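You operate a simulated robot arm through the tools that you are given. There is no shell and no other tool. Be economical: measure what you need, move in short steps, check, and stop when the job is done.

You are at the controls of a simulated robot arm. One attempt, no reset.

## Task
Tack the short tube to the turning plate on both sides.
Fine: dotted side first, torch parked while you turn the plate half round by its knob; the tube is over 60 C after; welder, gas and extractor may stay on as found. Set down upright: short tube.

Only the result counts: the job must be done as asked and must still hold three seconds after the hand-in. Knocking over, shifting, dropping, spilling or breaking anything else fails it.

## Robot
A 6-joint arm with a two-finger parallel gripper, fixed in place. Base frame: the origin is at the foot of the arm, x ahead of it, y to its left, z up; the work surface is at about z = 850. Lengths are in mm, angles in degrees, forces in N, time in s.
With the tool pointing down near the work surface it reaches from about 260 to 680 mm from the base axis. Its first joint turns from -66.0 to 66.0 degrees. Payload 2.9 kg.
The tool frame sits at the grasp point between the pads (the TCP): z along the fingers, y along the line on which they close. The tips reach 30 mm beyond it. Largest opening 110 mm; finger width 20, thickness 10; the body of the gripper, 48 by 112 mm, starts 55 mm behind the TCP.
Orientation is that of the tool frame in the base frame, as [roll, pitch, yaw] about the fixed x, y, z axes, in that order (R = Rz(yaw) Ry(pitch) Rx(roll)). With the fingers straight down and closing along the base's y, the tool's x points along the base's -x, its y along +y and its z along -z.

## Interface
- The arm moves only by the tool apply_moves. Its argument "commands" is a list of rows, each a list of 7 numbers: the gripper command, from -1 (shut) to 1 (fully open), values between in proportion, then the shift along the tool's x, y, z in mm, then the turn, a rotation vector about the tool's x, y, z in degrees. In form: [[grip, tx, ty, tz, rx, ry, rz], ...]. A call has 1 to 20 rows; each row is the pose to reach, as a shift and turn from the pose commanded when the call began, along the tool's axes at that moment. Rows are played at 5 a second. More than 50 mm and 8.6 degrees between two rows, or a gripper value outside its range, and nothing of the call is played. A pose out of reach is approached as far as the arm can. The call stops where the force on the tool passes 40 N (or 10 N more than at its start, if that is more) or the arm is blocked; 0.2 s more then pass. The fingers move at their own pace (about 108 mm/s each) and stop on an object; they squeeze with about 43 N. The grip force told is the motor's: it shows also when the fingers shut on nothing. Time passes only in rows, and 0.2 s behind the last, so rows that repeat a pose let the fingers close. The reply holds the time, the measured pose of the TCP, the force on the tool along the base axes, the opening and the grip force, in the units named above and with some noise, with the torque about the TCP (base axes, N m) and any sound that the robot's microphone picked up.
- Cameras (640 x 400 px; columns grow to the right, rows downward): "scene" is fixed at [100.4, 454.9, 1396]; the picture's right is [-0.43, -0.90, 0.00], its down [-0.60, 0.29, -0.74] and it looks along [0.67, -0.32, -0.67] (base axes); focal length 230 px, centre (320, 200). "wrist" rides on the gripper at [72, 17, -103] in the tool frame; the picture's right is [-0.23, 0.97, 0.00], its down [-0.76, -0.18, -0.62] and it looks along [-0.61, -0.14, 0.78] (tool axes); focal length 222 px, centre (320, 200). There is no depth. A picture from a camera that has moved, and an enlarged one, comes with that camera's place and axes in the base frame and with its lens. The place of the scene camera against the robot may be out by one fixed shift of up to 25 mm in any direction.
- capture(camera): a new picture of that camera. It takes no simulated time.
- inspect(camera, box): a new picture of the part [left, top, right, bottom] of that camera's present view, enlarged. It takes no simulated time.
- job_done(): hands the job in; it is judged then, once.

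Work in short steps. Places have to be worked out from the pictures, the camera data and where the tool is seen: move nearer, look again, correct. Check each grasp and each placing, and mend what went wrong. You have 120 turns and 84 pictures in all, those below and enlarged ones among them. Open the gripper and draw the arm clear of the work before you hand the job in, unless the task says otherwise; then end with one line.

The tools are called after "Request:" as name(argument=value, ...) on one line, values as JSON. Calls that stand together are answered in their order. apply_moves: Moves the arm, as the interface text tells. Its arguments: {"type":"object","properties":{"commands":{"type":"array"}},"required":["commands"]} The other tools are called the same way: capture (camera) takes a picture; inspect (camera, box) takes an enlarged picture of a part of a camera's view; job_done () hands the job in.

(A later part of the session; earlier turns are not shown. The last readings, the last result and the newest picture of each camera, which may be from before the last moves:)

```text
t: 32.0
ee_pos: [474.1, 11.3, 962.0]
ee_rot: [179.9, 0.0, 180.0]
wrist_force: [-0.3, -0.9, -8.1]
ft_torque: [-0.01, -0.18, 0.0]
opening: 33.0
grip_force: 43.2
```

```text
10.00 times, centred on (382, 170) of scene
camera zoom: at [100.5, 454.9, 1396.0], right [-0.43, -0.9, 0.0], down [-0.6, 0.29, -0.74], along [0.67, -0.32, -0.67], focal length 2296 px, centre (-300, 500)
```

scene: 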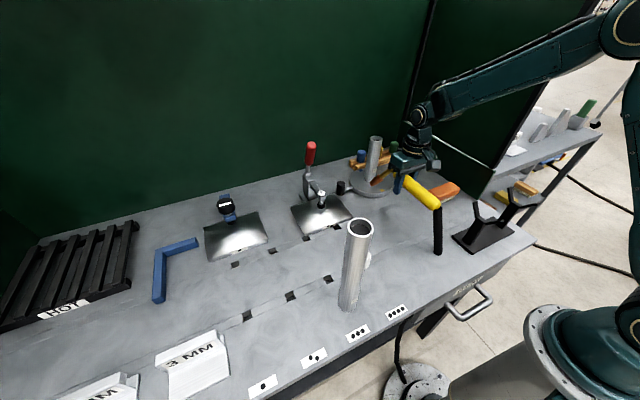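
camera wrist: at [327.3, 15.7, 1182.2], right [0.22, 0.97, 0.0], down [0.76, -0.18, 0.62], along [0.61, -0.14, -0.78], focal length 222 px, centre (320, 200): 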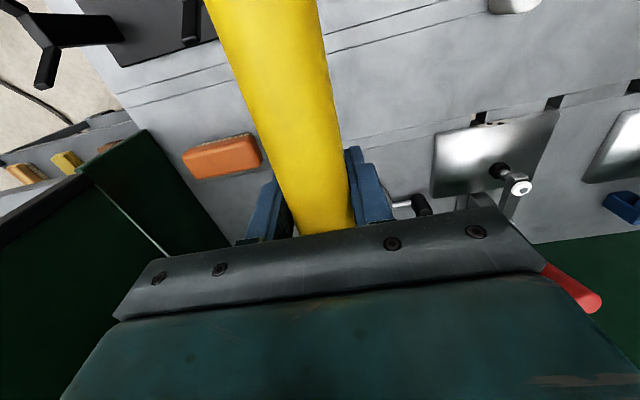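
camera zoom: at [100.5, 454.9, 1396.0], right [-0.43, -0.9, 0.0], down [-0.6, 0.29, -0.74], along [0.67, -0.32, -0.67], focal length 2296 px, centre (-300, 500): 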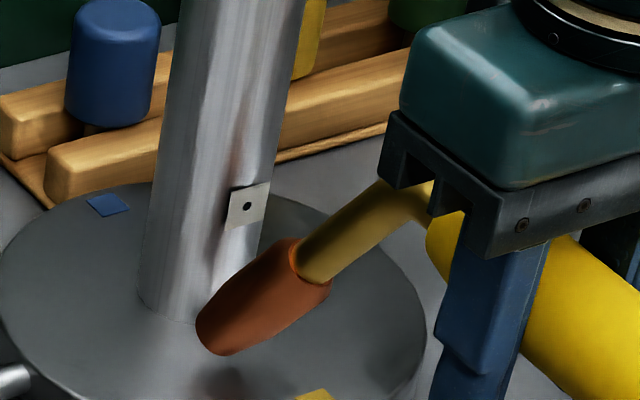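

The mirror image in the plate suggests the tip is ~9 mm above it, ~13 mm short in x and ~7 mm to +y (nozzle slightly rolled). Correcting.

Request:
apply_moves(commands=[[-1, -1, -4, 0, 0, 0, 0], [-1, -2, -7, 0, 0, 0, 0], [-1, -4, -7, 1, 0, 0, 0]])

Request:
inspect(camera="scene", box=[354, 165, 386, 185])

```text
t: 32.8
ee_pos: [477.7, 4.1, 961.1]
ee_rot: [-179.9, 0.0, 180.0]
wrist_force: [-0.7, 0.8, -8.1]
ft_torque: [0.02, -0.19, -0.04]
opening: 32.9
grip_force: 42.1
```

```text
16.00 times, centred on (370, 175) of scene
camera zoom: at [100.5, 454.9, 1396.0], right [-0.43, -0.9, 0.0], down [-0.6, 0.29, -0.74], along [0.67, -0.32, -0.67], focal length 3674 px, centre (-480, 600)
```

zoom: 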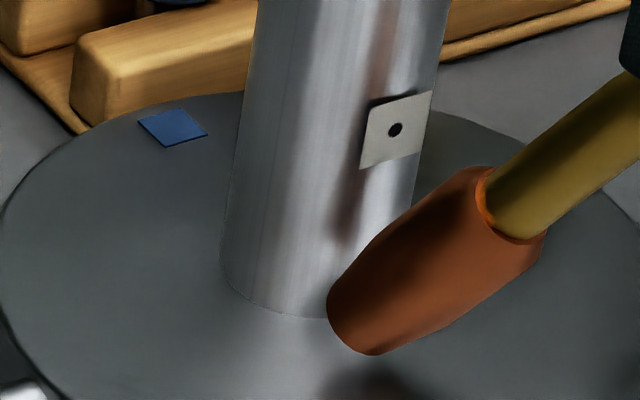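

Very close now: cup edge ~2–3 mm from plate and tube. I trim y slightly, and dwell to listen.

Request:
apply_moves(commands=[[-1, 0, -2, 0, 0, 0, 0], [-1, -1, -4, 0, 0, 0, 0], [-1, -1, -4, 0, 0, 0, 0], [-1, -1, -4, 0, 0, 0, 0], [-1, -1, -4, 0, 0, 0, 0], [-1, -1, -4, 0, 0, 0, 0], [-1, -1, -4, 0, 0, 0, 0]])

Request:
inspect(camera="scene", box=[354, 165, 386, 185])

```text
t: 34.4
ee_pos: [478.3, 0.5, 961.6]
ee_rot: [-179.9, 0.0, -180.0]
wrist_force: [-0.5, -0.3, -8.7]
ft_torque: [-0.03, -0.19, 0.02]
opening: 33.0
grip_force: 43.0
```

```text
16.00 times, centred on (370, 175) of scene
camera zoom: at [100.5, 454.9, 1396.0], right [-0.43, -0.9, 0.0], down [-0.6, 0.29, -0.74], along [0.67, -0.32, -0.67], focal length 3674 px, centre (-480, 600)
```

zoom: 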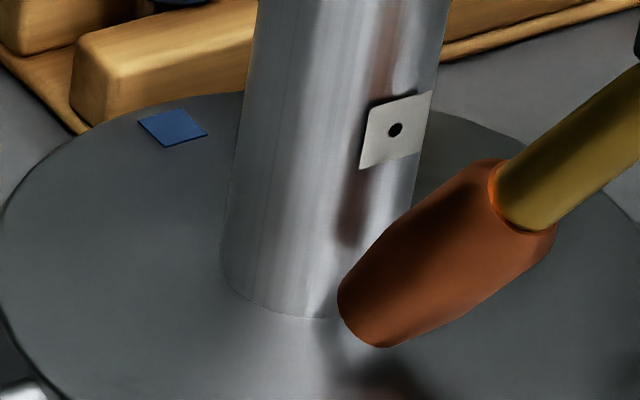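

No arc sound in proximity, so either contact or a trigger press is needed. I try a light touch on the plate first.

Request:
apply_moves(commands=[[-1, 0, 0, 1, 0, 0, 0], [-1, 0, 0, 2, 0, 0, 0], [-1, 0, 0, 3, 0, 0, 0]])

Request:
apply_moves(commands=[[-1, 0, 0, 1, 0, 0, 0], [-1, 0, 0, 2, 0, 0, 0]])

```text
t: 35.2
ee_pos: [477.5, -0.6, 958.4]
ee_rot: [180.0, 0.0, -180.0]
wrist_force: [0.4, -0.2, -8.8]
ft_torque: [-0.02, -0.15, -0.02]
opening: 32.9
grip_force: 43.3
```

```text
t: 35.8
ee_pos: [477.3, -0.0, 955.0]
ee_rot: [-179.9, 0.0, 180.0]
wrist_force: [-0.1, 0.4, -8.4]
ft_torque: [-0.02, -0.17, 0.01]
opening: 33.1
grip_force: 43.4
```

Request:
inspect(camera="scene", box=[354, 165, 386, 185])

```text
16.00 times, centred on (370, 175) of scene
camera zoom: at [100.5, 454.9, 1396.0], right [-0.43, -0.9, 0.0], down [-0.6, 0.29, -0.74], along [0.67, -0.32, -0.67], focal length 3674 px, centre (-480, 600)
```

zoom: 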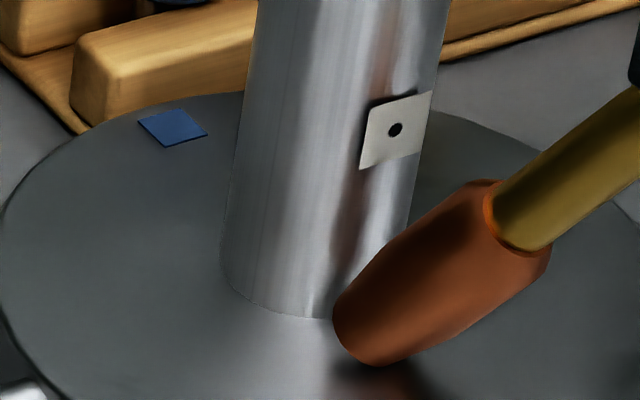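

Almost touching the plate. I nudge down 1–2 mm more, then forward.

Request:
apply_moves(commands=[[-1, -1, -2, 1, 0, 0, 0], [-1, -2, -3, 2, 0, 0, 0]])

Request:
apply_moves(commands=[[-1, -1, 0, 0, 0, 0, 0], [-1, -2, 0, 0, 0, 0, 0], [-1, -3, 0, 0, 0, 0, 0]])

```text
t: 36.4
ee_pos: [480.8, -3.5, 954.4]
ee_rot: [-180.0, 0.1, 180.0]
wrist_force: [-2.0, 0.6, -2.8]
ft_torque: [0.1, -0.59, 0.08]
opening: 32.6
grip_force: 42.8
```

```text
t: 37.2
ee_pos: [483.7, -3.6, 953.8]
ee_rot: [-179.9, -0.2, 180.0]
wrist_force: [-14.6, -0.9, 6.7]
ft_torque: [0.09, -0.86, 0.08]
opening: 32.6
grip_force: 42.8
```

Contact with both plate and tube, but no arc — so the trigger must be pressed. I back off to take the torch back to its rest and test the trigger with the palm.

Request:
apply_moves(commands=[[-1, 6, 0, -6, 0, 0, 0], [-1, 25, 0, -40, 0, 0, 0], [-1, 50, 0, -80, 0, 0, 0], [-1, 80, 2, -124, 0, 0, 0]])

Request:
capture(camera="scene")

Request:
inspect(camera="scene", box=[340, 110, 500, 210])

```text
refused: row 4 steps farther than a row can; nothing moved
```

```text
37 pictures are left
```

scene: 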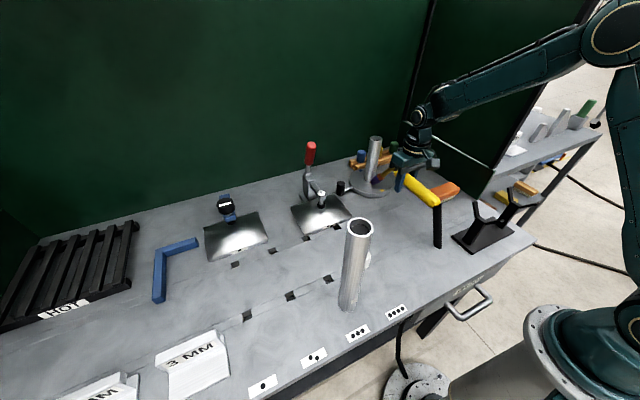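

```text
4.00 times, centred on (420, 160) of scene
camera zoom: at [99.9, 454.8, 1396.0], right [-0.43, -0.9, 0.0], down [-0.6, 0.29, -0.74], along [0.67, -0.32, -0.67], focal length 919 px, centre (-80, 360)
```

zoom: 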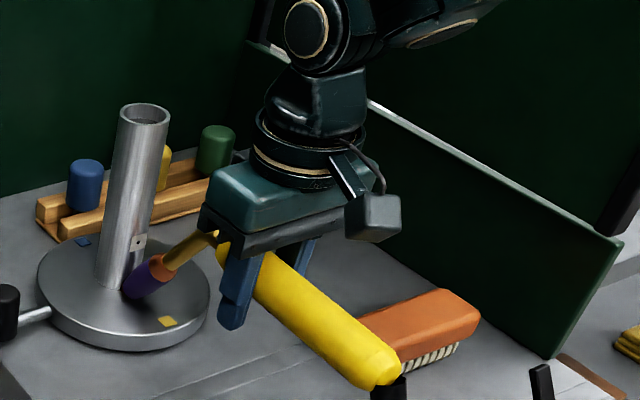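

The nozzle looks purple now — possibly an arc. I look closer before doing anything.

Request:
inspect(camera="scene", box=[354, 165, 386, 185])

```text
16.00 times, centred on (370, 175) of scene
camera zoom: at [99.9, 454.8, 1396.0], right [-0.43, -0.9, 0.0], down [-0.6, 0.29, -0.74], along [0.67, -0.32, -0.67], focal length 3674 px, centre (-480, 600)
```

zoom: 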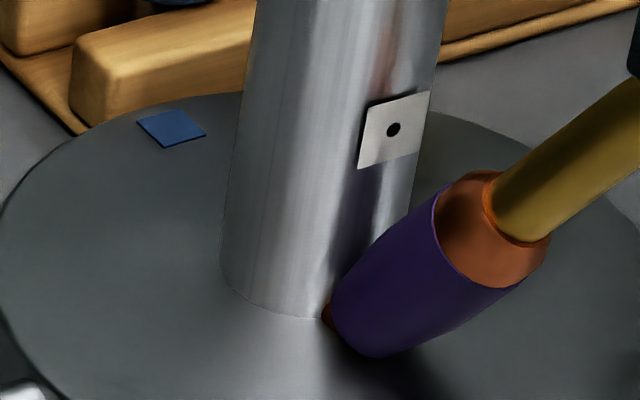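

The cup tinted purple (heat tint) and something copper-brown shows at the joint. I ease back and up to look at the joint.

Request:
apply_moves(commands=[[-1, 6, 0, -6, 0, 0, 0], [-1, 20, 0, -30, 0, 0, 0]])

Request:
inspect(camera="scene", box=[350, 150, 414, 190])

```text
t: 37.8
ee_pos: [463.3, -2.9, 983.3]
ee_rot: [-180.0, 0.0, -179.9]
wrist_force: [-0.2, 0.5, -7.9]
ft_torque: [-0.02, -0.19, -0.01]
opening: 32.6
grip_force: 42.8
```

```text
10.00 times, centred on (382, 170) of scene
camera zoom: at [100.5, 454.9, 1396.0], right [-0.43, -0.9, 0.0], down [-0.6, 0.29, -0.74], along [0.67, -0.32, -0.67], focal length 2296 px, centre (-300, 500)
```

zoom: 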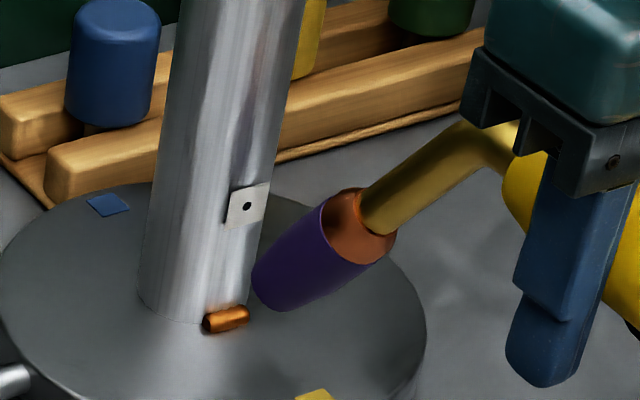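

A tack bead is now at the joint right under the dot. Side one done; I now carry the torch back to its rest along the reverse path.

Request:
apply_moves(commands=[[-1, 15, 0, -30, 0, 0, 0], [-1, 35, 2, -65, 0, 0, 0], [-1, 62, 2, -96, 0, 0, 0]])

Request:
apply_moves(commands=[[-1, 0, 0, 0, 0, 0, 8.2], [-1, 0, 0, 0, 0, 0, 16.4], [-1, 0, 0, 0, 0, 0, 24.6], [-1, 0, 0, 0, 0, 0, 32.8], [-1, 0, 0, 0, 0, 0, 41], [-1, 0, 0, 0, 0, 0, 49.2], [-1, 0, 0, 0, 0, 0, 57.4], [-1, 0, 0, 0, 0, 0, 65.6], [-1, 0, 0, 0, 0, 0, 73.8], [-1, 0, 0, 0, 0, 0, 82], [-1, 0, 0, 0, 0, 0, 90]])

```text
t: 38.6
ee_pos: [401.0, -0.4, 1080.0]
ee_rot: [179.9, -0.1, -180.0]
wrist_force: [-0.2, 0.3, -8.2]
ft_torque: [-0.03, -0.18, 0.0]
opening: 32.8
grip_force: 43.3
```

```text
t: 41.0
ee_pos: [400.6, -1.3, 1079.8]
ee_rot: [180.0, 0.0, 89.8]
wrist_force: [0.4, -0.4, -8.5]
ft_torque: [-0.2, -0.01, -0.02]
opening: 32.6
grip_force: 42.8
```

Request:
apply_moves(commands=[[-1, -22, -16, 0, 0, 0, 0], [-1, -47, -36, 0, 0, 0, 0], [-1, -87, -61, 0, 0, 0, 0], [-1, -122, -92, 0, 0, 0, 0], [-1, -157, -112, 7, 0, 0, 0], [-1, -187, -122.5, 27, 0, 0, 0]])

Request:
capture(camera="wrist")

Request:
inspect(camera="scene", box=[430, 110, 590, 230])

```text
t: 42.4
ee_pos: [277.5, -188.9, 1052.7]
ee_rot: [180.0, 0.0, 89.9]
wrist_force: [0.2, -0.9, -8.0]
ft_torque: [-0.15, 0.02, -0.03]
opening: 33.1
grip_force: 43.1
```

```text
33 pictures are left
camera wrist: at [294.0, -117.1, 1155.8], right [0.97, -0.23, 0.0], down [-0.18, -0.76, 0.62], along [-0.14, -0.61, -0.78], focal length 222 px, centre (320, 200)
```

wrist: 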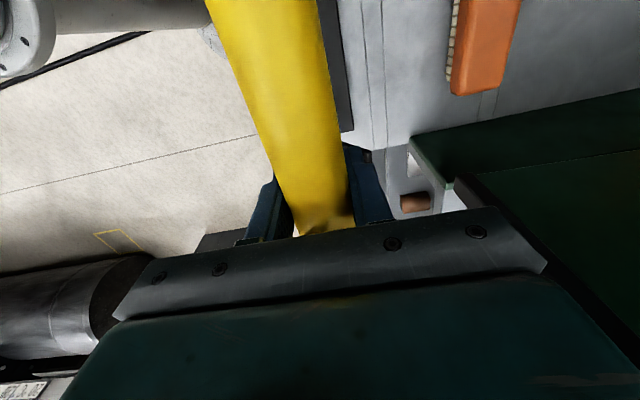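

```text
3.33 times, centred on (510, 170) of scene
camera zoom: at [100.4, 454.8, 1396.0], right [-0.43, -0.9, 0.0], down [-0.6, 0.29, -0.74], along [0.67, -0.32, -0.67], focal length 766 px, centre (-313, 300)
```

zoom: 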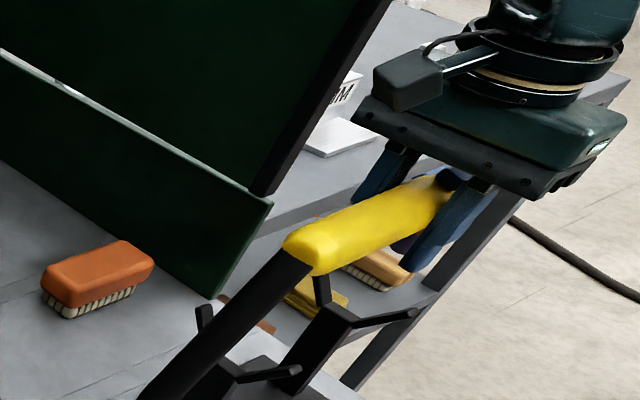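

The torch sits almost exactly as when it was lifted. Lowering it into the forks carefully.

Request:
apply_moves(commands=[[-1, 0, 0, 35, 0, 0, 0], [-1, 0, 0, 65, 0, 0, 0], [-1, 0, 0, 85, 0, 0, 0], [-1, 0, 0, 94, 0, 0, 0]])

Request:
apply_moves(commands=[[-1, 0, 0, 2, 0, 0, 0], [-1, 0, 0, 4, 0, 0, 0]])

```text
t: 43.4
ee_pos: [279.8, -187.9, 958.8]
ee_rot: [-180.0, 0.0, 89.9]
wrist_force: [0.8, -0.1, -7.3]
ft_torque: [-0.19, 0.0, 0.02]
opening: 32.2
grip_force: 43.1
```

```text
t: 44.0
ee_pos: [279.0, -187.7, 954.1]
ee_rot: [179.9, 0.1, 90.1]
wrist_force: [-0.5, -4.4, 4.6]
ft_torque: [1.38, -0.03, 0.01]
opening: 32.8
grip_force: 42.9
```

Front fork touches first (slight pitch slip). I lower 2 mm more and release.

Request:
apply_moves(commands=[[-1, 0, 0, 2, 0, 0, 0], [-0.3, 0, 0, 2, 0, 0, 0], [0, 0, 0, 2, 0, 0, 0], [0.4, 0, 0, 2, 0, 0, 0], [0.4, 0, 0, 2, 0, 0, 0]])

Request:
apply_moves(commands=[[0.4, 0, 0, -30, 0, 0, 0], [0.4, 0, 0, -70, 0, 0, 0], [0.4, 0, 0, -110, 0, 0, 0], [1, 45, 0, -120, 0, 0, 0], [1, 90, 0, -120, 0, 0, 0]])

Request:
capture(camera="wrist")

Request:
capture(camera="scene")

```text
t: 45.2
ee_pos: [278.4, -188.3, 953.2]
ee_rot: [-180.0, 0.0, 89.9]
wrist_force: [0.5, -1.0, 0.1]
ft_torque: [0.04, 0.01, 0.0]
opening: 76.9
grip_force: 0.0
```

```text
t: 46.4
ee_pos: [279.2, -98.3, 1073.6]
ee_rot: [-180.0, 0.0, 90.0]
wrist_force: [0.2, 0.6, -0.9]
ft_torque: [0.03, 0.01, 0.0]
opening: 110.1
grip_force: 0.0
```

```text
31 pictures are left
camera wrist: at [295.2, -26.0, 1177.6], right [0.97, -0.23, 0.0], down [-0.18, -0.76, 0.62], along [-0.14, -0.61, -0.78], focal length 222 px, centre (320, 200)
```

wrist: 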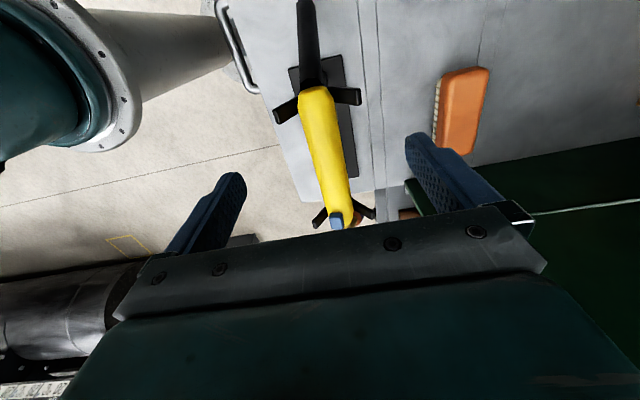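

```text
30 pictures are left
```

scene: 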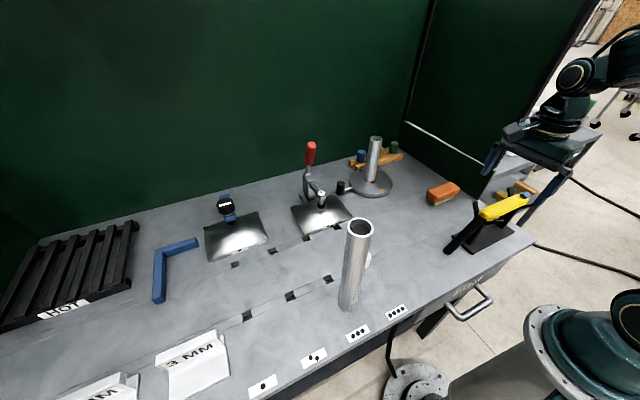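

Torch is parked in its forks. Now I turn back to yaw 180 and move in front of the plate to measure the knob (est. (618,134), top ≈900).

Request:
apply_moves(commands=[[1, 18, 22, -15, 0, 0, -8.2], [1, 36, 44, -15, 0, 0, -16.4], [1, 54, 66, -15, 0, 0, -24.6], [1, 72, 88, -15, 0, 0, -32.8], [1, 90, 110, -15, 0, 0, -41], [1, 108, 132, -15, 0, 0, -49.2], [1, 126, 154, -15, 0, 0, -57.4], [1, 144, 176, -15, 0, 0, -65.6], [1, 162, 198, -15, 0, 0, -73.8], [1, 180, 220, -15, 0, 0, -82], [1, 198, 241, -5, 0, 0, -90]])

Request:
capture(camera="wrist")

Request:
inspect(camera="wrist", box=[240, 120, 400, 220])

```text
t: 48.8
ee_pos: [518.4, 99.7, 1077.4]
ee_rot: [180.0, -0.1, -179.9]
wrist_force: [0.2, 0.7, 0.2]
ft_torque: [0.01, 0.01, 0.0]
opening: 110.4
grip_force: 0.1
```

```text
29 pictures are left
camera wrist: at [445.9, 115.7, 1180.7], right [0.22, 0.97, 0.0], down [0.76, -0.18, 0.62], along [0.61, -0.14, -0.78], focal length 222 px, centre (320, 200)
```

wrist: 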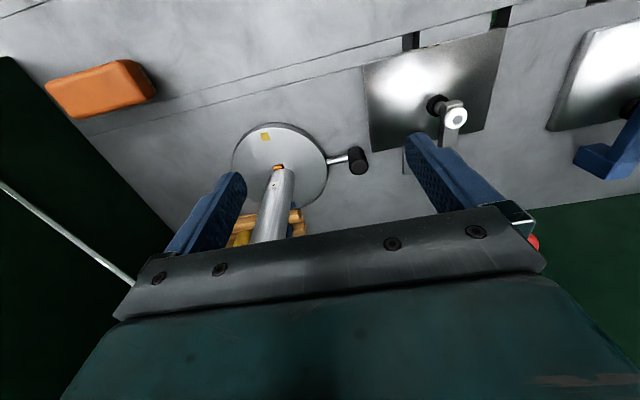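

```text
4.00 times, centred on (320, 170) of wrist
camera zoom: at [445.9, 115.7, 1180.7], right [0.22, 0.97, 0.0], down [0.76, -0.18, 0.62], along [0.61, -0.14, -0.78], focal length 888 px, centre (320, 320)
```

zoom: 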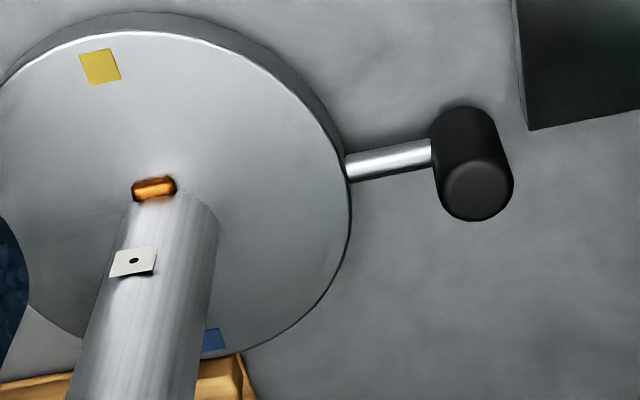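

The bead sits exactly at (606,12) under the dot. Knob measured at (620,135), plate centre about (622,12), lever along +y. Moving over the knob and down.

Request:
apply_moves(commands=[[0.1, -35, 15, 0, 0, 0, 0], [0.1, -70, 30, 0, 0, 0, 0], [0.1, -102, 35, 0, 0, 0, 0], [0.1, -102, 35, 45, 0, 0, 0], [0.1, -102, 35, 90, 0, 0, 0], [0.1, -102, 35, 130, 0, 0, 0]])

Request:
capture(camera="wrist")

```text
t: 50.2
ee_pos: [621.1, 133.5, 946.7]
ee_rot: [-180.0, 0.0, 180.0]
wrist_force: [1.1, 0.1, 0.7]
ft_torque: [-0.01, 0.02, 0.02]
opening: 60.7
grip_force: 0.0
```

```text
27 pictures are left
camera wrist: at [548.0, 150.6, 1050.5], right [0.23, 0.97, 0.0], down [0.76, -0.18, 0.62], along [0.61, -0.14, -0.78], focal length 222 px, centre (320, 200)
```

wrist: 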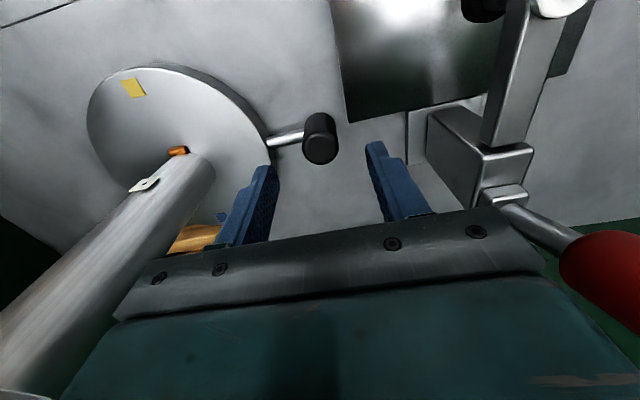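

Knob at (618.5,135) between the fingers. Lower to z≈903 (tips above the lever rod) and grip.

Request:
apply_moves(commands=[[0.1, 2, 1, 20, 0, 0, 0], [0.1, 2, 1, 43, 0, 0, 0]])

Request:
apply_moves(commands=[[-1, 0, 0, 0, 0, 0, 0], [-1, 0, 0, 0, 0, 0, 0], [-1, 0, 0, 0, 0, 0, 0]])

```text
t: 50.8
ee_pos: [619.1, 136.5, 903.6]
ee_rot: [-180.0, 0.0, 180.0]
wrist_force: [0.7, -0.2, -0.1]
ft_torque: [-0.02, 0.01, 0.01]
opening: 60.6
grip_force: 0.2
```

```text
t: 51.6
ee_pos: [619.4, 134.4, 904.5]
ee_rot: [-179.9, 0.0, 179.9]
wrist_force: [0.9, -5.4, -1.4]
ft_torque: [-0.17, -0.15, -0.02]
opening: 27.0
grip_force: 45.6
```

Knob gripped (27 mm). I start the turn through the front in small arc steps (radius ≈122 about (622,12)).

Request:
apply_moves(commands=[[-1, 9.6, -0.5, 0, 0, 0, 0], [-1, 19.1, -1.8, 0, 0, 0, 0], [-1, 28.5, -3.8, 0, 0, 0, 0], [-1, 37.6, -6.6, 0, 0, 0, 0]])

Request:
capture(camera="wrist")

```text
t: 52.6
ee_pos: [582.2, 129.5, 903.4]
ee_rot: [180.0, -0.1, -179.9]
wrist_force: [3.5, 0.6, -9.5]
ft_torque: [-0.02, -0.18, 0.46]
opening: 27.3
grip_force: 44.9
```

```text
26 pictures are left
camera wrist: at [508.6, 146.1, 1008.0], right [0.23, 0.97, 0.0], down [0.76, -0.18, 0.62], along [0.61, -0.14, -0.78], focal length 222 px, centre (320, 200)
```

wrist: 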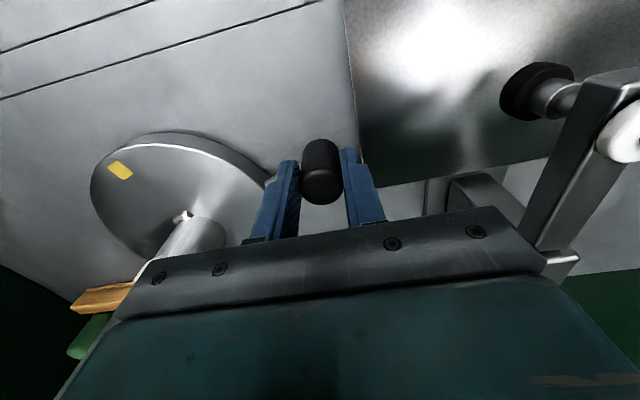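

The plate turns freely. Continue to the front position.

Request:
apply_moves(commands=[[-1, 17.6, -7.6, 0, 0, 0, 0], [-1, 33.7, -17.9, 0, 0, 0, 0], [-1, 48.1, -30.5, 0, 0, 0, 0], [-1, 60.3, -45.3, 0, 0, 0, 0], [-1, 70, -61.8, 0, 0, 0, 0], [-1, 77.1, -79.6, 0, 0, 0, 0], [-1, 81.3, -98.2, 0, 0, 0, 0], [-1, 82.5, -117.3, 0, 0, 0, 0]])

Request:
capture(camera="wrist")

```text
t: 54.4
ee_pos: [500.0, 9.9, 905.2]
ee_rot: [-180.0, 0.0, 179.9]
wrist_force: [-3.8, 2.0, -11.7]
ft_torque: [0.02, 0.72, 0.1]
opening: 27.3
grip_force: 45.2
```

```text
25 pictures are left
camera wrist: at [427.2, 26.7, 1008.3], right [0.23, 0.97, 0.0], down [0.76, -0.18, 0.62], along [0.61, -0.15, -0.78], focal length 222 px, centre (320, 200)
```

wrist: 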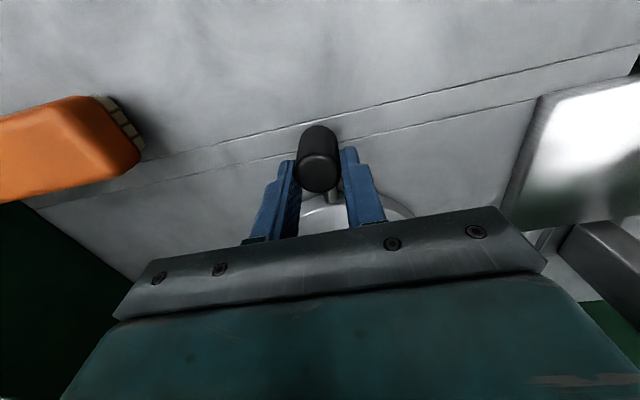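

Half of the turn done; brush and partition are clear. Continue to the full half-turn.

Request:
apply_moves(commands=[[-1, -1.8, -19.1, 0, 0, 0, 0], [-1, -6.6, -37.6, 0, 0, 0, 0], [-1, -14.2, -55.2, 0, 0, 0, 0], [-1, -24.4, -71.3, 0, 0, 0, 0], [-1, -37.1, -85.7, 0, 0, 0, 0], [-1, -51.8, -97.9, 0, 0, 0, 0], [-1, -68.3, -107.6, 0, 0, 0, 0], [-1, -86.1, -114.7, 0, 0, 0, 0], [-1, -104.8, -118.9, 0, 0, 0, 0], [-1, -123.9, -120.1, 0, 0, 0, 0]])

Request:
inspect(camera="scene", box=[330, 120, 458, 200])

```text
t: 56.6
ee_pos: [624.8, -107.6, 904.4]
ee_rot: [-180.0, 0.0, -180.0]
wrist_force: [0.0, 0.0, 0.2]
ft_torque: [-0.03, 0.01, 0.01]
opening: 0.0
grip_force: 38.2
```

```text
5.00 times, centred on (394, 160) of scene
camera zoom: at [100.4, 454.9, 1396.0], right [-0.43, -0.9, 0.0], down [-0.6, 0.29, -0.74], along [0.67, -0.32, -0.67], focal length 1148 px, centre (-50, 400)
```

zoom: 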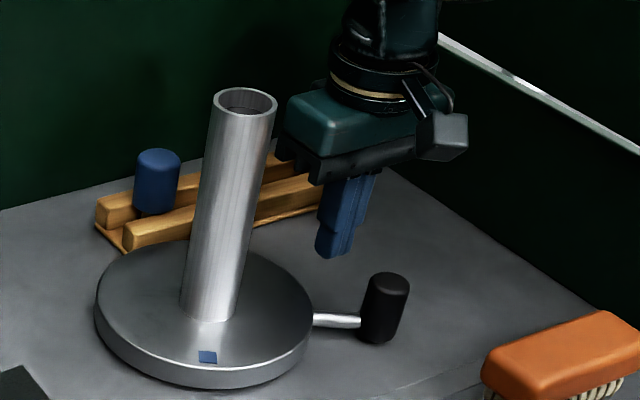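

The knob slipped out at about 235°, so ~36° remains. I rise, move behind the knob and look for its exact place, then push it the rest with closed fingers.

Request:
apply_moves(commands=[[-1, 0, 0, -40, 0, 0, 0], [-1, 0, 0, -85, 0, 0, 0], [-1, 40, 8, -85, 0, 0, 0], [-1, 85, 18, -85, 0, 0, 0], [-1, 120, 28, -85, 0, 0, 0]])

Request:
capture(camera="wrist")

```text
t: 57.8
ee_pos: [502.0, -80.6, 989.7]
ee_rot: [180.0, 0.0, -180.0]
wrist_force: [0.0, 0.2, -0.4]
ft_torque: [-0.01, -0.03, 0.03]
opening: 0.4
grip_force: 37.9
```

```text
23 pictures are left
camera wrist: at [429.0, -64.1, 1094.2], right [0.23, 0.97, 0.0], down [0.76, -0.18, 0.62], along [0.61, -0.14, -0.78], focal length 222 px, centre (320, 200)
```

wrist: 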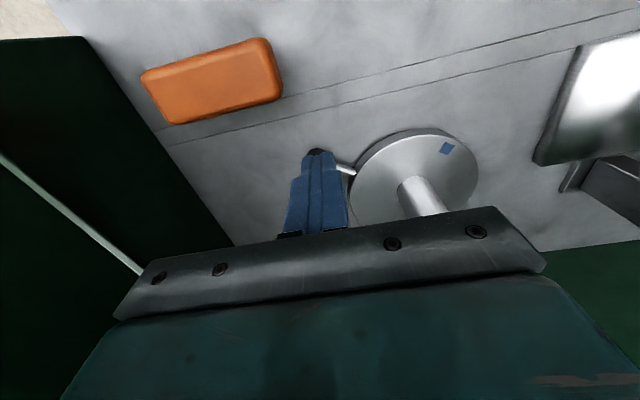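

From the blue mark the plate has turned ~149°, knob at about (561,-94). I go down behind it (x≈522) and push along the remaining arc.

Request:
apply_moves(commands=[[-1, -18, -12, 0, 0, 0, 0], [-1, -18, -12, 45, 0, 0, 0], [-1, -18, -12, 93, 0, 0, 0]])

Request:
apply_moves(commands=[[-1, -8, -1, 0, 0, 0, 0], [-1, -17, -2, 0, 0, 0, 0], [-1, -27, -6, 0, 0, 0, 0], [-1, -40, -11, 0, 0, 0, 0], [-1, -52, -14, 0, 0, 0, 0], [-1, -64, -16, 0, 0, 0, 0], [-1, -74, -17, 0, 0, 0, 0]])

Request:
inspect(camera="scene", box=[330, 120, 458, 200])

```text
t: 58.6
ee_pos: [521.6, -93.2, 896.3]
ee_rot: [-179.9, 0.0, 179.9]
wrist_force: [-0.2, 0.3, 0.5]
ft_torque: [-0.02, 0.01, 0.01]
opening: 0.1
grip_force: 37.5
```

```text
t: 60.2
ee_pos: [595.2, -108.5, 897.0]
ee_rot: [-179.9, -0.1, 179.9]
wrist_force: [-2.3, -0.1, 2.3]
ft_torque: [-0.03, -0.01, -0.02]
opening: 0.2
grip_force: 37.6
```

```text
5.00 times, centred on (394, 160) of scene
camera zoom: at [100.3, 454.9, 1396.0], right [-0.43, -0.9, 0.0], down [-0.6, 0.29, -0.74], along [0.67, -0.32, -0.67], focal length 1148 px, centre (-50, 400)
```

zoom: 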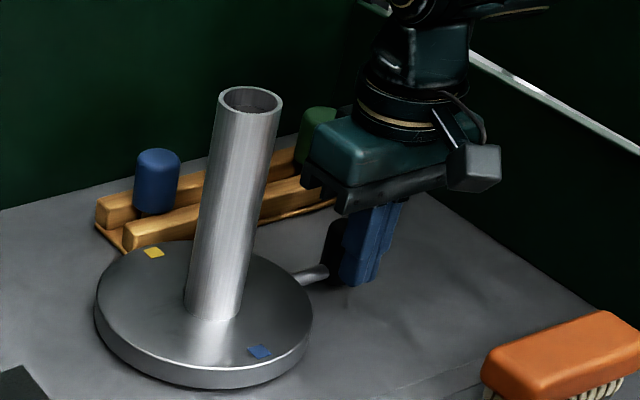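

The blue mark now sits exactly where yellow was: the half turn is complete. Back off, rise, and go for the torch again.

Request:
apply_moves(commands=[[-1, 20, 0, 0, 0, 0, 0], [-1, 30, 0, -45, 0, 0, 0], [-1, 40, 0, -90, 0, 0, 0], [-1, 50, 0, -130, 0, 0, 0], [-1, 75, 0, -170, 0, 0, 0]])

Request:
apply_moves(commands=[[0.5, 20, -7, 0, 0, 0, 8.2], [1, 40, -14, 0, 0, 0, 16.4], [1, 60, -21, 0, 0, 0, 24.6], [1, 80, -28, 0, 0, 0, 32.8], [1, 100, -35, 0, 0, 0, 41], [1, 120, -42, 0, 0, 0, 49.2], [1, 140, -49, 0, 0, 0, 57.4], [1, 160, -56, 0, 0, 0, 65.6], [1, 180, -63, 0, 0, 0, 73.8], [1, 210, -70, 0, 0, 0, 82], [1, 242, -79, 0, 0, 0, 90]])

Request:
capture(camera="wrist")

```text
t: 61.4
ee_pos: [520.2, -108.4, 1066.9]
ee_rot: [-180.0, 0.1, -179.9]
wrist_force: [0.0, 0.0, -0.1]
ft_torque: [0.01, 0.01, 0.03]
opening: 0.0
grip_force: 37.1
```

```text
t: 63.8
ee_pos: [279.0, -187.1, 1068.7]
ee_rot: [-180.0, 0.0, 89.8]
wrist_force: [0.3, -1.2, -0.5]
ft_torque: [-0.02, -0.04, 0.01]
opening: 109.9
grip_force: 0.0
```

```text
21 pictures are left
camera wrist: at [294.8, -115.6, 1171.5], right [0.97, -0.23, 0.0], down [-0.18, -0.76, 0.62], along [-0.14, -0.61, -0.78], focal length 222 px, centre (320, 200)
```

wrist: 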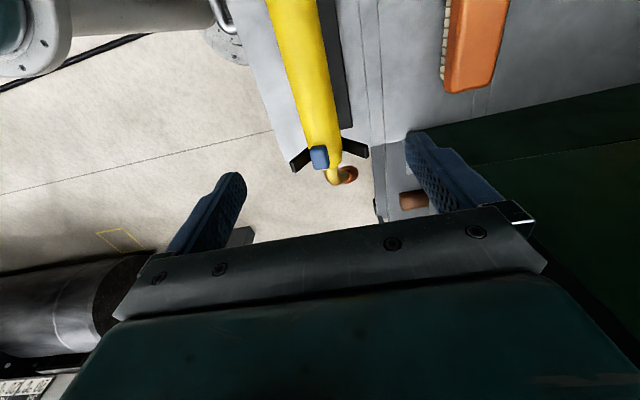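

The torch has rolled a little in the V-forks (nozzle leaning to +x). I zoom to measure the offset.

Request:
inspect(camera="wrist", box=[280, 120, 400, 195])

```text
5.33 times, centred on (340, 158) of wrist
camera zoom: at [294.8, -115.6, 1171.5], right [0.97, -0.23, 0.0], down [-0.18, -0.76, 0.62], along [-0.14, -0.61, -0.78], focal length 1185 px, centre (213, 427)
```

zoom: 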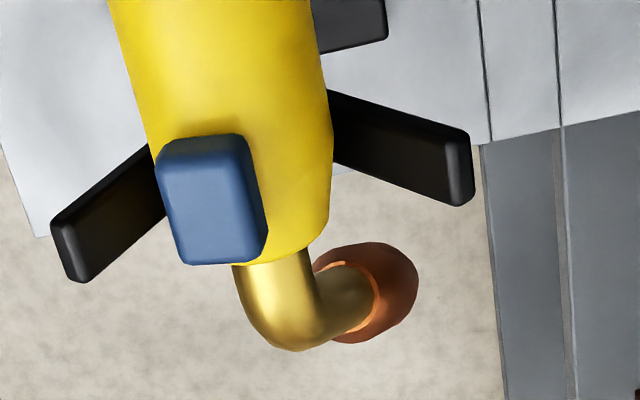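

The nozzle leans ~20° to +x; still usable by offsetting y at the weld. I grip the handle at the same spot as before.

Request:
apply_moves(commands=[[0.4, 0, -1, 40, 0, 0, 0], [0.4, 0, -1, 80, 0, 0, 0], [0.4, 0, -1, 116, 0, 0, 0], [-1, 0, -1, 116, 0, 0, 0], [-1, 0, -1, 116, 0, 0, 0], [-1, 0, -1, 116, 0, 0, 0], [-1, 0, -1, 116, 0, 0, 0]])

Request:
apply_moves(commands=[[-1, 0, 0, -10, 0, 0, 0], [-1, 0, 0, -30, 0, 0, 0], [-1, 0, 0, -60, 0, 0, 0], [-1, 0, 0, -100, 0, 0, 0]])

Request:
apply_moves(commands=[[-1, 30, 10, -20, 0, 0, 0], [-1, 65, 30, -27, 0, 0, 0], [-1, 100, 60, -27, 0, 0, 0], [-1, 140, 85, -27, 0, 0, 0], [-1, 165, 105, -27, 0, 0, 0], [-1, 187, 121, -27, 0, 0, 0]])

Request:
apply_moves(commands=[[-1, 0, 0, 0, 0, 0, -8.2], [-1, 0, 0, 0, 0, 0, -16.4], [-1, 0, 0, 0, 0, 0, -24.6], [-1, 0, 0, 0, 0, 0, -32.8], [-1, 0, 0, 0, 0, 0, -41], [-1, 0, 0, 0, 0, 0, -49.2], [-1, 0, 0, 0, 0, 0, -57.4], [-1, 0, 0, 0, 0, 0, -65.6], [-1, 0, 0, 0, 0, 0, -73.8], [-1, 0, 0, 0, 0, 0, -82], [-1, 0, 0, 0, 0, 0, -90]])

Request:
inspect(camera="scene", box=[340, 110, 500, 210])

```text
t: 65.4
ee_pos: [277.0, -188.0, 951.5]
ee_rot: [180.0, 0.1, 90.0]
wrist_force: [1.2, -1.3, -0.4]
ft_torque: [-0.2, 0.04, 0.07]
opening: 32.5
grip_force: 42.5
```

```text
t: 66.4
ee_pos: [276.8, -189.1, 1051.3]
ee_rot: [180.0, 0.1, 90.0]
wrist_force: [-0.5, -0.5, -8.3]
ft_torque: [-0.18, 0.05, 0.0]
opening: 32.6
grip_force: 43.3
```

```text
t: 67.8
ee_pos: [398.3, -0.9, 1077.8]
ee_rot: [-180.0, 0.0, 89.8]
wrist_force: [0.4, 0.5, -7.5]
ft_torque: [-0.18, 0.04, -0.01]
opening: 32.5
grip_force: 43.0
```

```text
t: 70.2
ee_pos: [398.6, -0.7, 1077.0]
ee_rot: [180.0, 0.0, -179.9]
wrist_force: [-0.7, 0.3, -8.1]
ft_torque: [-0.02, -0.17, -0.03]
opening: 32.6
grip_force: 42.8
```

```text
4.00 times, centred on (420, 160) of scene
camera zoom: at [100.5, 454.9, 1396.0], right [-0.43, -0.9, 0.0], down [-0.6, 0.29, -0.74], along [0.67, -0.32, -0.67], focal length 919 px, centre (-80, 360)
```

zoom: 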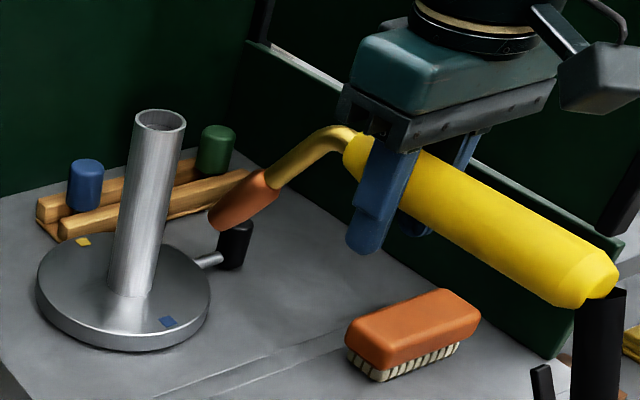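

The second side's base is now at about (612,8) (the tube was slightly off the turn axis). I approach to a stand-off for a close look.

Request:
apply_moves(commands=[[-1, -15, -4, 30, 0, 0, 0], [-1, -30, -8, 60, 0, 0, 0], [-1, -40, -11, 85, 0, 0, 0], [-1, -46, -12, 100, 0, 0, 0]])

Request:
inspect(camera="scene", box=[350, 130, 446, 190])

```text
t: 71.2
ee_pos: [445.0, -12.9, 978.6]
ee_rot: [180.0, 0.1, 179.9]
wrist_force: [-0.9, 0.0, -7.8]
ft_torque: [-0.02, -0.15, -0.02]
opening: 32.3
grip_force: 42.7
```

```text
6.67 times, centred on (398, 160) of scene
camera zoom: at [100.5, 454.9, 1396.0], right [-0.43, -0.9, 0.0], down [-0.6, 0.29, -0.74], along [0.67, -0.32, -0.67], focal length 1531 px, centre (-200, 467)
```

zoom: 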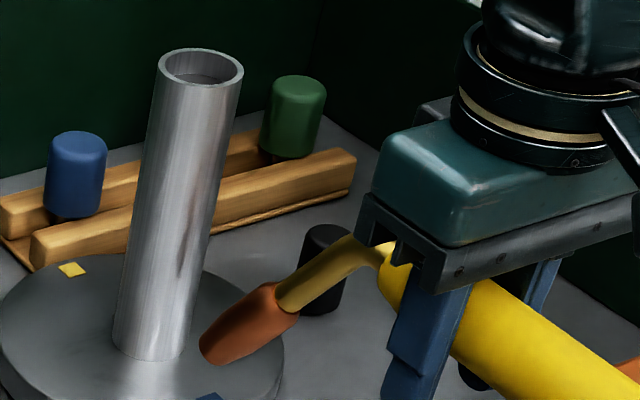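

Moving closer with some margin, y about -8, then a high zoom.

Request:
apply_moves(commands=[[-1, -5, 2, 6, 0, 0, 0], [-1, -10, 4, 12, 0, 0, 0], [-1, -14, 5, 18, 0, 0, 0]])

Request:
inspect(camera="scene", box=[358, 165, 390, 185])

```text
t: 72.0
ee_pos: [458.2, -9.1, 959.8]
ee_rot: [180.0, -0.1, -180.0]
wrist_force: [-0.1, 0.1, -8.6]
ft_torque: [-0.02, -0.19, 0.0]
opening: 32.5
grip_force: 43.1
```

```text
16.00 times, centred on (374, 175) of scene
camera zoom: at [100.5, 454.9, 1396.0], right [-0.43, -0.9, 0.0], down [-0.6, 0.29, -0.74], along [0.67, -0.32, -0.67], focal length 3674 px, centre (-544, 600)
```

zoom: 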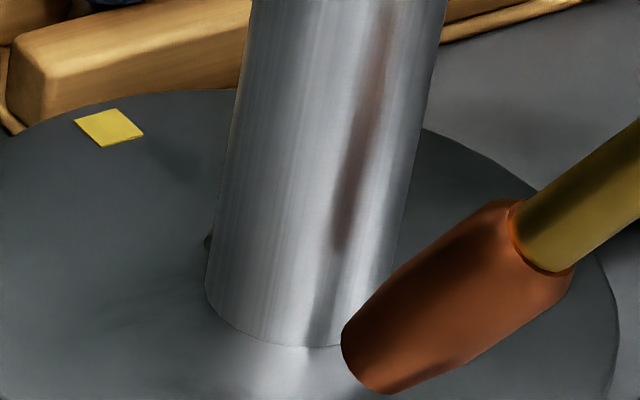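

Solved: tip is ~20 mm short in x, y well aligned, ~6 mm clearance below. I go down 5 and forward in small steps.

Request:
apply_moves(commands=[[-1, -2, 0, 2, 0, 0, 0], [-1, -4, 0, 4, 0, 0, 0], [-1, -6, 0, 5, 0, 0, 0], [-1, -8, 0, 5, 0, 0, 0]])

Request:
inspect(camera="scene", box=[358, 165, 390, 185])

```text
t: 73.0
ee_pos: [466.6, -7.6, 954.0]
ee_rot: [180.0, 0.0, 180.0]
wrist_force: [0.8, -0.7, -8.1]
ft_torque: [-0.03, -0.18, 0.0]
opening: 32.4
grip_force: 42.9
```

```text
16.00 times, centred on (374, 175) of scene
camera zoom: at [100.5, 454.9, 1396.0], right [-0.43, -0.9, 0.0], down [-0.6, 0.29, -0.74], along [0.67, -0.32, -0.67], focal length 3674 px, centre (-544, 600)
```

zoom: 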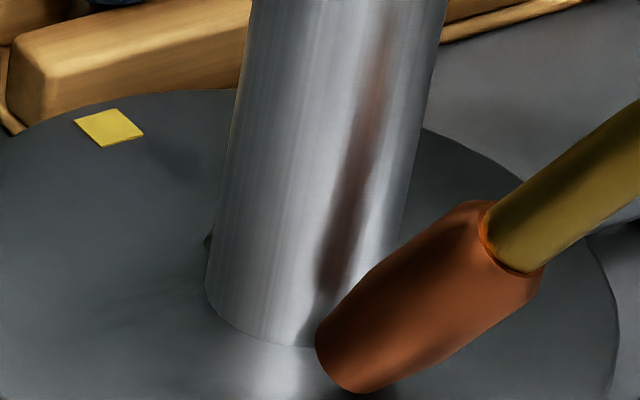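

Request:
apply_moves(commands=[[-1, -1, -1, 1, 0, 0, 0], [-1, -2, -2, 1.5, 0, 0, 0], [-1, -3, -2, 2, 0, 0, 0]])

Request:
apply_moves(commands=[[-1, -1, 0, 0, 0, 0, 0], [-1, -2, 0, 0, 0, 0, 0], [-1, -2, 0, 0, 0, 0, 0]])

Request:
inspect(camera="scene", box=[358, 165, 390, 185])

```text
t: 73.8
ee_pos: [469.9, -9.9, 952.5]
ee_rot: [-180.0, 0.0, -179.9]
wrist_force: [-1.7, 0.7, -5.6]
ft_torque: [-0.02, -0.25, 0.03]
opening: 32.2
grip_force: 42.8
```

```text
t: 74.6
ee_pos: [469.6, -10.7, 952.9]
ee_rot: [179.9, -0.2, -180.0]
wrist_force: [-19.2, -1.2, 4.6]
ft_torque: [0.18, -0.25, 0.3]
opening: 32.6
grip_force: 43.5
```

```text
16.00 times, centred on (374, 175) of scene
camera zoom: at [99.8, 454.8, 1396.0], right [-0.43, -0.9, 0.0], down [-0.6, 0.29, -0.75], along [0.67, -0.32, -0.67], focal length 3674 px, centre (-544, 600)
```

zoom: 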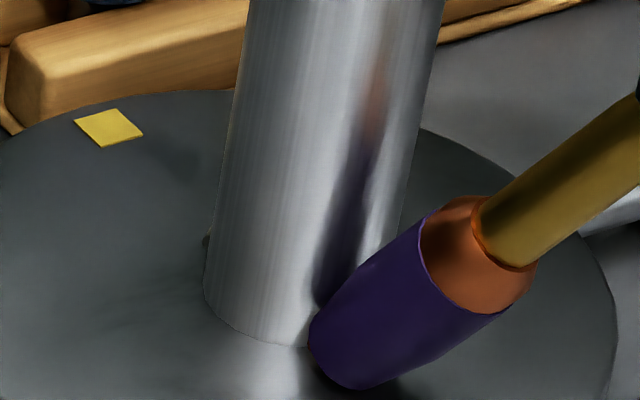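

Purple again: the arc struck. I back off and check for the bead.

Request:
apply_moves(commands=[[-1, 6, 0, -6, 0, 0, 0], [-1, 20, 0, -30, 0, 0, 0]])

Request:
inspect(camera="scene", box=[350, 150, 414, 190])

```text
t: 75.2
ee_pos: [453.0, -10.3, 983.8]
ee_rot: [-179.9, 0.1, -179.9]
wrist_force: [-1.6, -0.9, -9.3]
ft_torque: [-0.03, -0.16, -0.01]
opening: 32.4
grip_force: 43.3
```

```text
10.00 times, centred on (382, 170) of scene
camera zoom: at [100.5, 454.9, 1396.0], right [-0.43, -0.9, 0.0], down [-0.6, 0.29, -0.74], along [0.67, -0.32, -0.67], focal length 2296 px, centre (-300, 500)
```

zoom: 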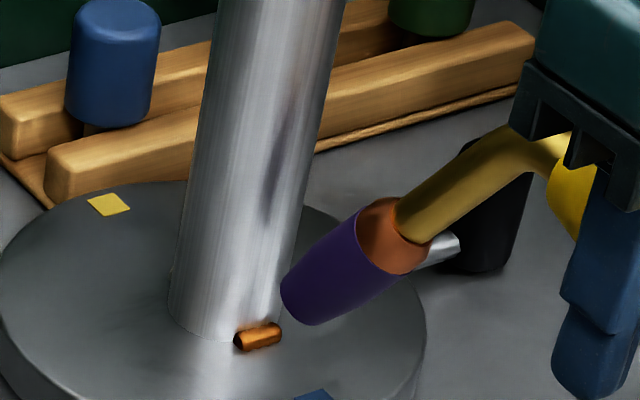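

The second bead is there. Now I park the torch the same way as before.

Request:
apply_moves(commands=[[-1, 15, 0, -30, 0, 0, 0], [-1, 35, 5, -65, 0, 0, 0], [-1, 53, 10, -96, 0, 0, 0]])

Request:
apply_moves(commands=[[-1, 0, 0, 0, 0, 0, 8.2], [-1, 0, 0, 0, 0, 0, 16.4], [-1, 0, 0, 0, 0, 0, 24.6], [-1, 0, 0, 0, 0, 0, 32.8], [-1, 0, 0, 0, 0, 0, 41], [-1, 0, 0, 0, 0, 0, 49.2], [-1, 0, 0, 0, 0, 0, 57.4], [-1, 0, 0, 0, 0, 0, 65.6], [-1, 0, 0, 0, 0, 0, 73.8], [-1, 0, 0, 0, 0, 0, 82], [-1, 0, 0, 0, 0, 0, 90]])

Request:
apply_moves(commands=[[-1, -22, -16, 0, 0, 0, 0], [-1, -47, -36, 0, 0, 0, 0], [-1, -87, -61, 0, 0, 0, 0], [-1, -122, -92, 0, 0, 0, 0], [-1, -157, -112, 7, 0, 0, 0], [-1, -187, -122.5, 27, 0, 0, 0]])

Request:
inspect(camera="scene", box=[430, 110, 590, 230])

Request:
capture(camera="wrist")

```text
t: 76.0
ee_pos: [399.2, -0.8, 1078.9]
ee_rot: [179.9, 0.0, -180.0]
wrist_force: [0.9, 0.3, -8.7]
ft_torque: [-0.03, -0.19, 0.0]
opening: 32.3
grip_force: 43.2
```

```text
t: 78.4
ee_pos: [398.3, 0.1, 1077.8]
ee_rot: [-180.0, 0.0, 89.8]
wrist_force: [0.3, -0.4, -7.5]
ft_torque: [-0.18, 0.0, 0.01]
opening: 32.8
grip_force: 43.0
```

```text
t: 79.8
ee_pos: [275.6, -186.9, 1051.7]
ee_rot: [-180.0, 0.0, 90.0]
wrist_force: [-0.2, -0.2, -7.6]
ft_torque: [-0.17, 0.01, 0.01]
opening: 32.7
grip_force: 42.7
```

```text
3.33 times, centred on (510, 170) of scene
camera zoom: at [100.4, 454.8, 1396.0], right [-0.43, -0.9, 0.0], down [-0.6, 0.29, -0.74], along [0.67, -0.32, -0.67], focal length 766 px, centre (-313, 300)
```

zoom: 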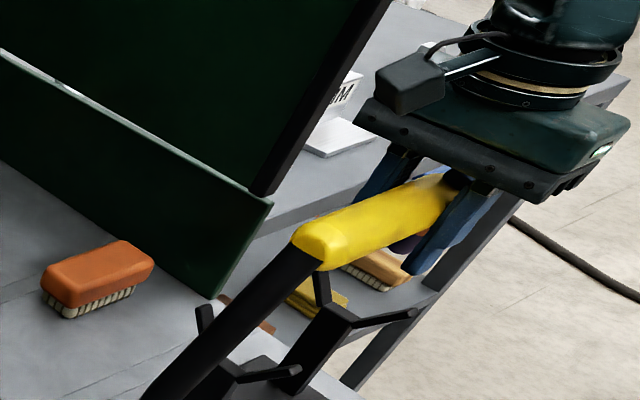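

```text
12 pictures are left
camera wrist: at [291.5, -115.7, 1155.4], right [0.97, -0.23, 0.0], down [-0.18, -0.76, 0.62], along [-0.14, -0.61, -0.78], focal length 222 px, centre (320, 200)
```

wrist: 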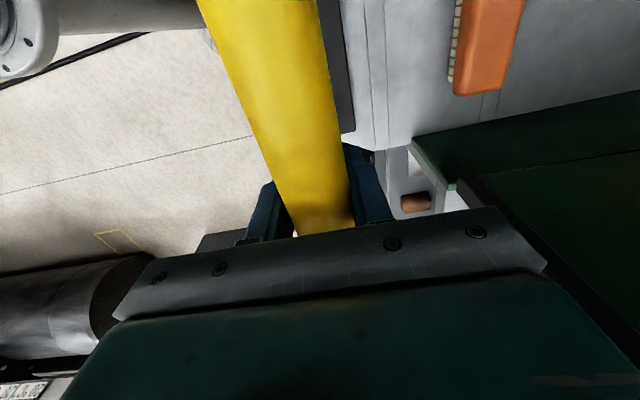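

The torch hangs nearly as before; lowering onto the forks with a 2 mm x correction.

Request:
apply_moves(commands=[[-1, -1, 2, 35, 0, 0, 0], [-1, -1, 2, 65, 0, 0, 0], [-1, -1, 2, 85, 0, 0, 0], [-1, -1, 2, 93, 0, 0, 0]])

Request:
apply_moves(commands=[[-1, 0, 0, 2, 0, 0, 0], [-1, 0, 0, 4, 0, 0, 0]])

```text
t: 80.8
ee_pos: [278.0, -189.2, 959.5]
ee_rot: [179.9, 0.0, 90.0]
wrist_force: [-0.4, -0.1, -8.9]
ft_torque: [-0.15, -0.01, -0.02]
opening: 32.2
grip_force: 42.9
```

```text
t: 81.4
ee_pos: [278.5, -188.0, 955.3]
ee_rot: [-180.0, 0.0, 89.9]
wrist_force: [-0.2, 0.1, -8.1]
ft_torque: [-0.14, 0.01, 0.01]
opening: 32.8
grip_force: 42.3
```

Request:
apply_moves(commands=[[-1, 0, 0, 1.5, 0, 0, 0], [-1, 0, 0, 3, 0, 0, 0]])

```text
t: 82.0
ee_pos: [278.9, -187.4, 952.1]
ee_rot: [-180.0, 0.0, 89.9]
wrist_force: [0.4, -0.6, -8.0]
ft_torque: [-0.17, 0.03, 0.0]
opening: 32.3
grip_force: 43.1
```

No contact yet at 952; a bit lower in small steps until the forks carry it.

Request:
apply_moves(commands=[[-1, 0, 0, 1.5, 0, 0, 0], [-1, 0, 0, 3, 0, 0, 0]])

```text
t: 82.7
ee_pos: [279.9, -188.0, 951.3]
ee_rot: [179.9, 0.0, 89.9]
wrist_force: [-3.4, 3.9, 7.7]
ft_torque: [-0.64, -0.05, -0.12]
opening: 32.7
grip_force: 42.4
stopped in row 2: the force on the tool passed its limit at 41 N (the readings are from after the stop); the commanded pose is now the measured one
```

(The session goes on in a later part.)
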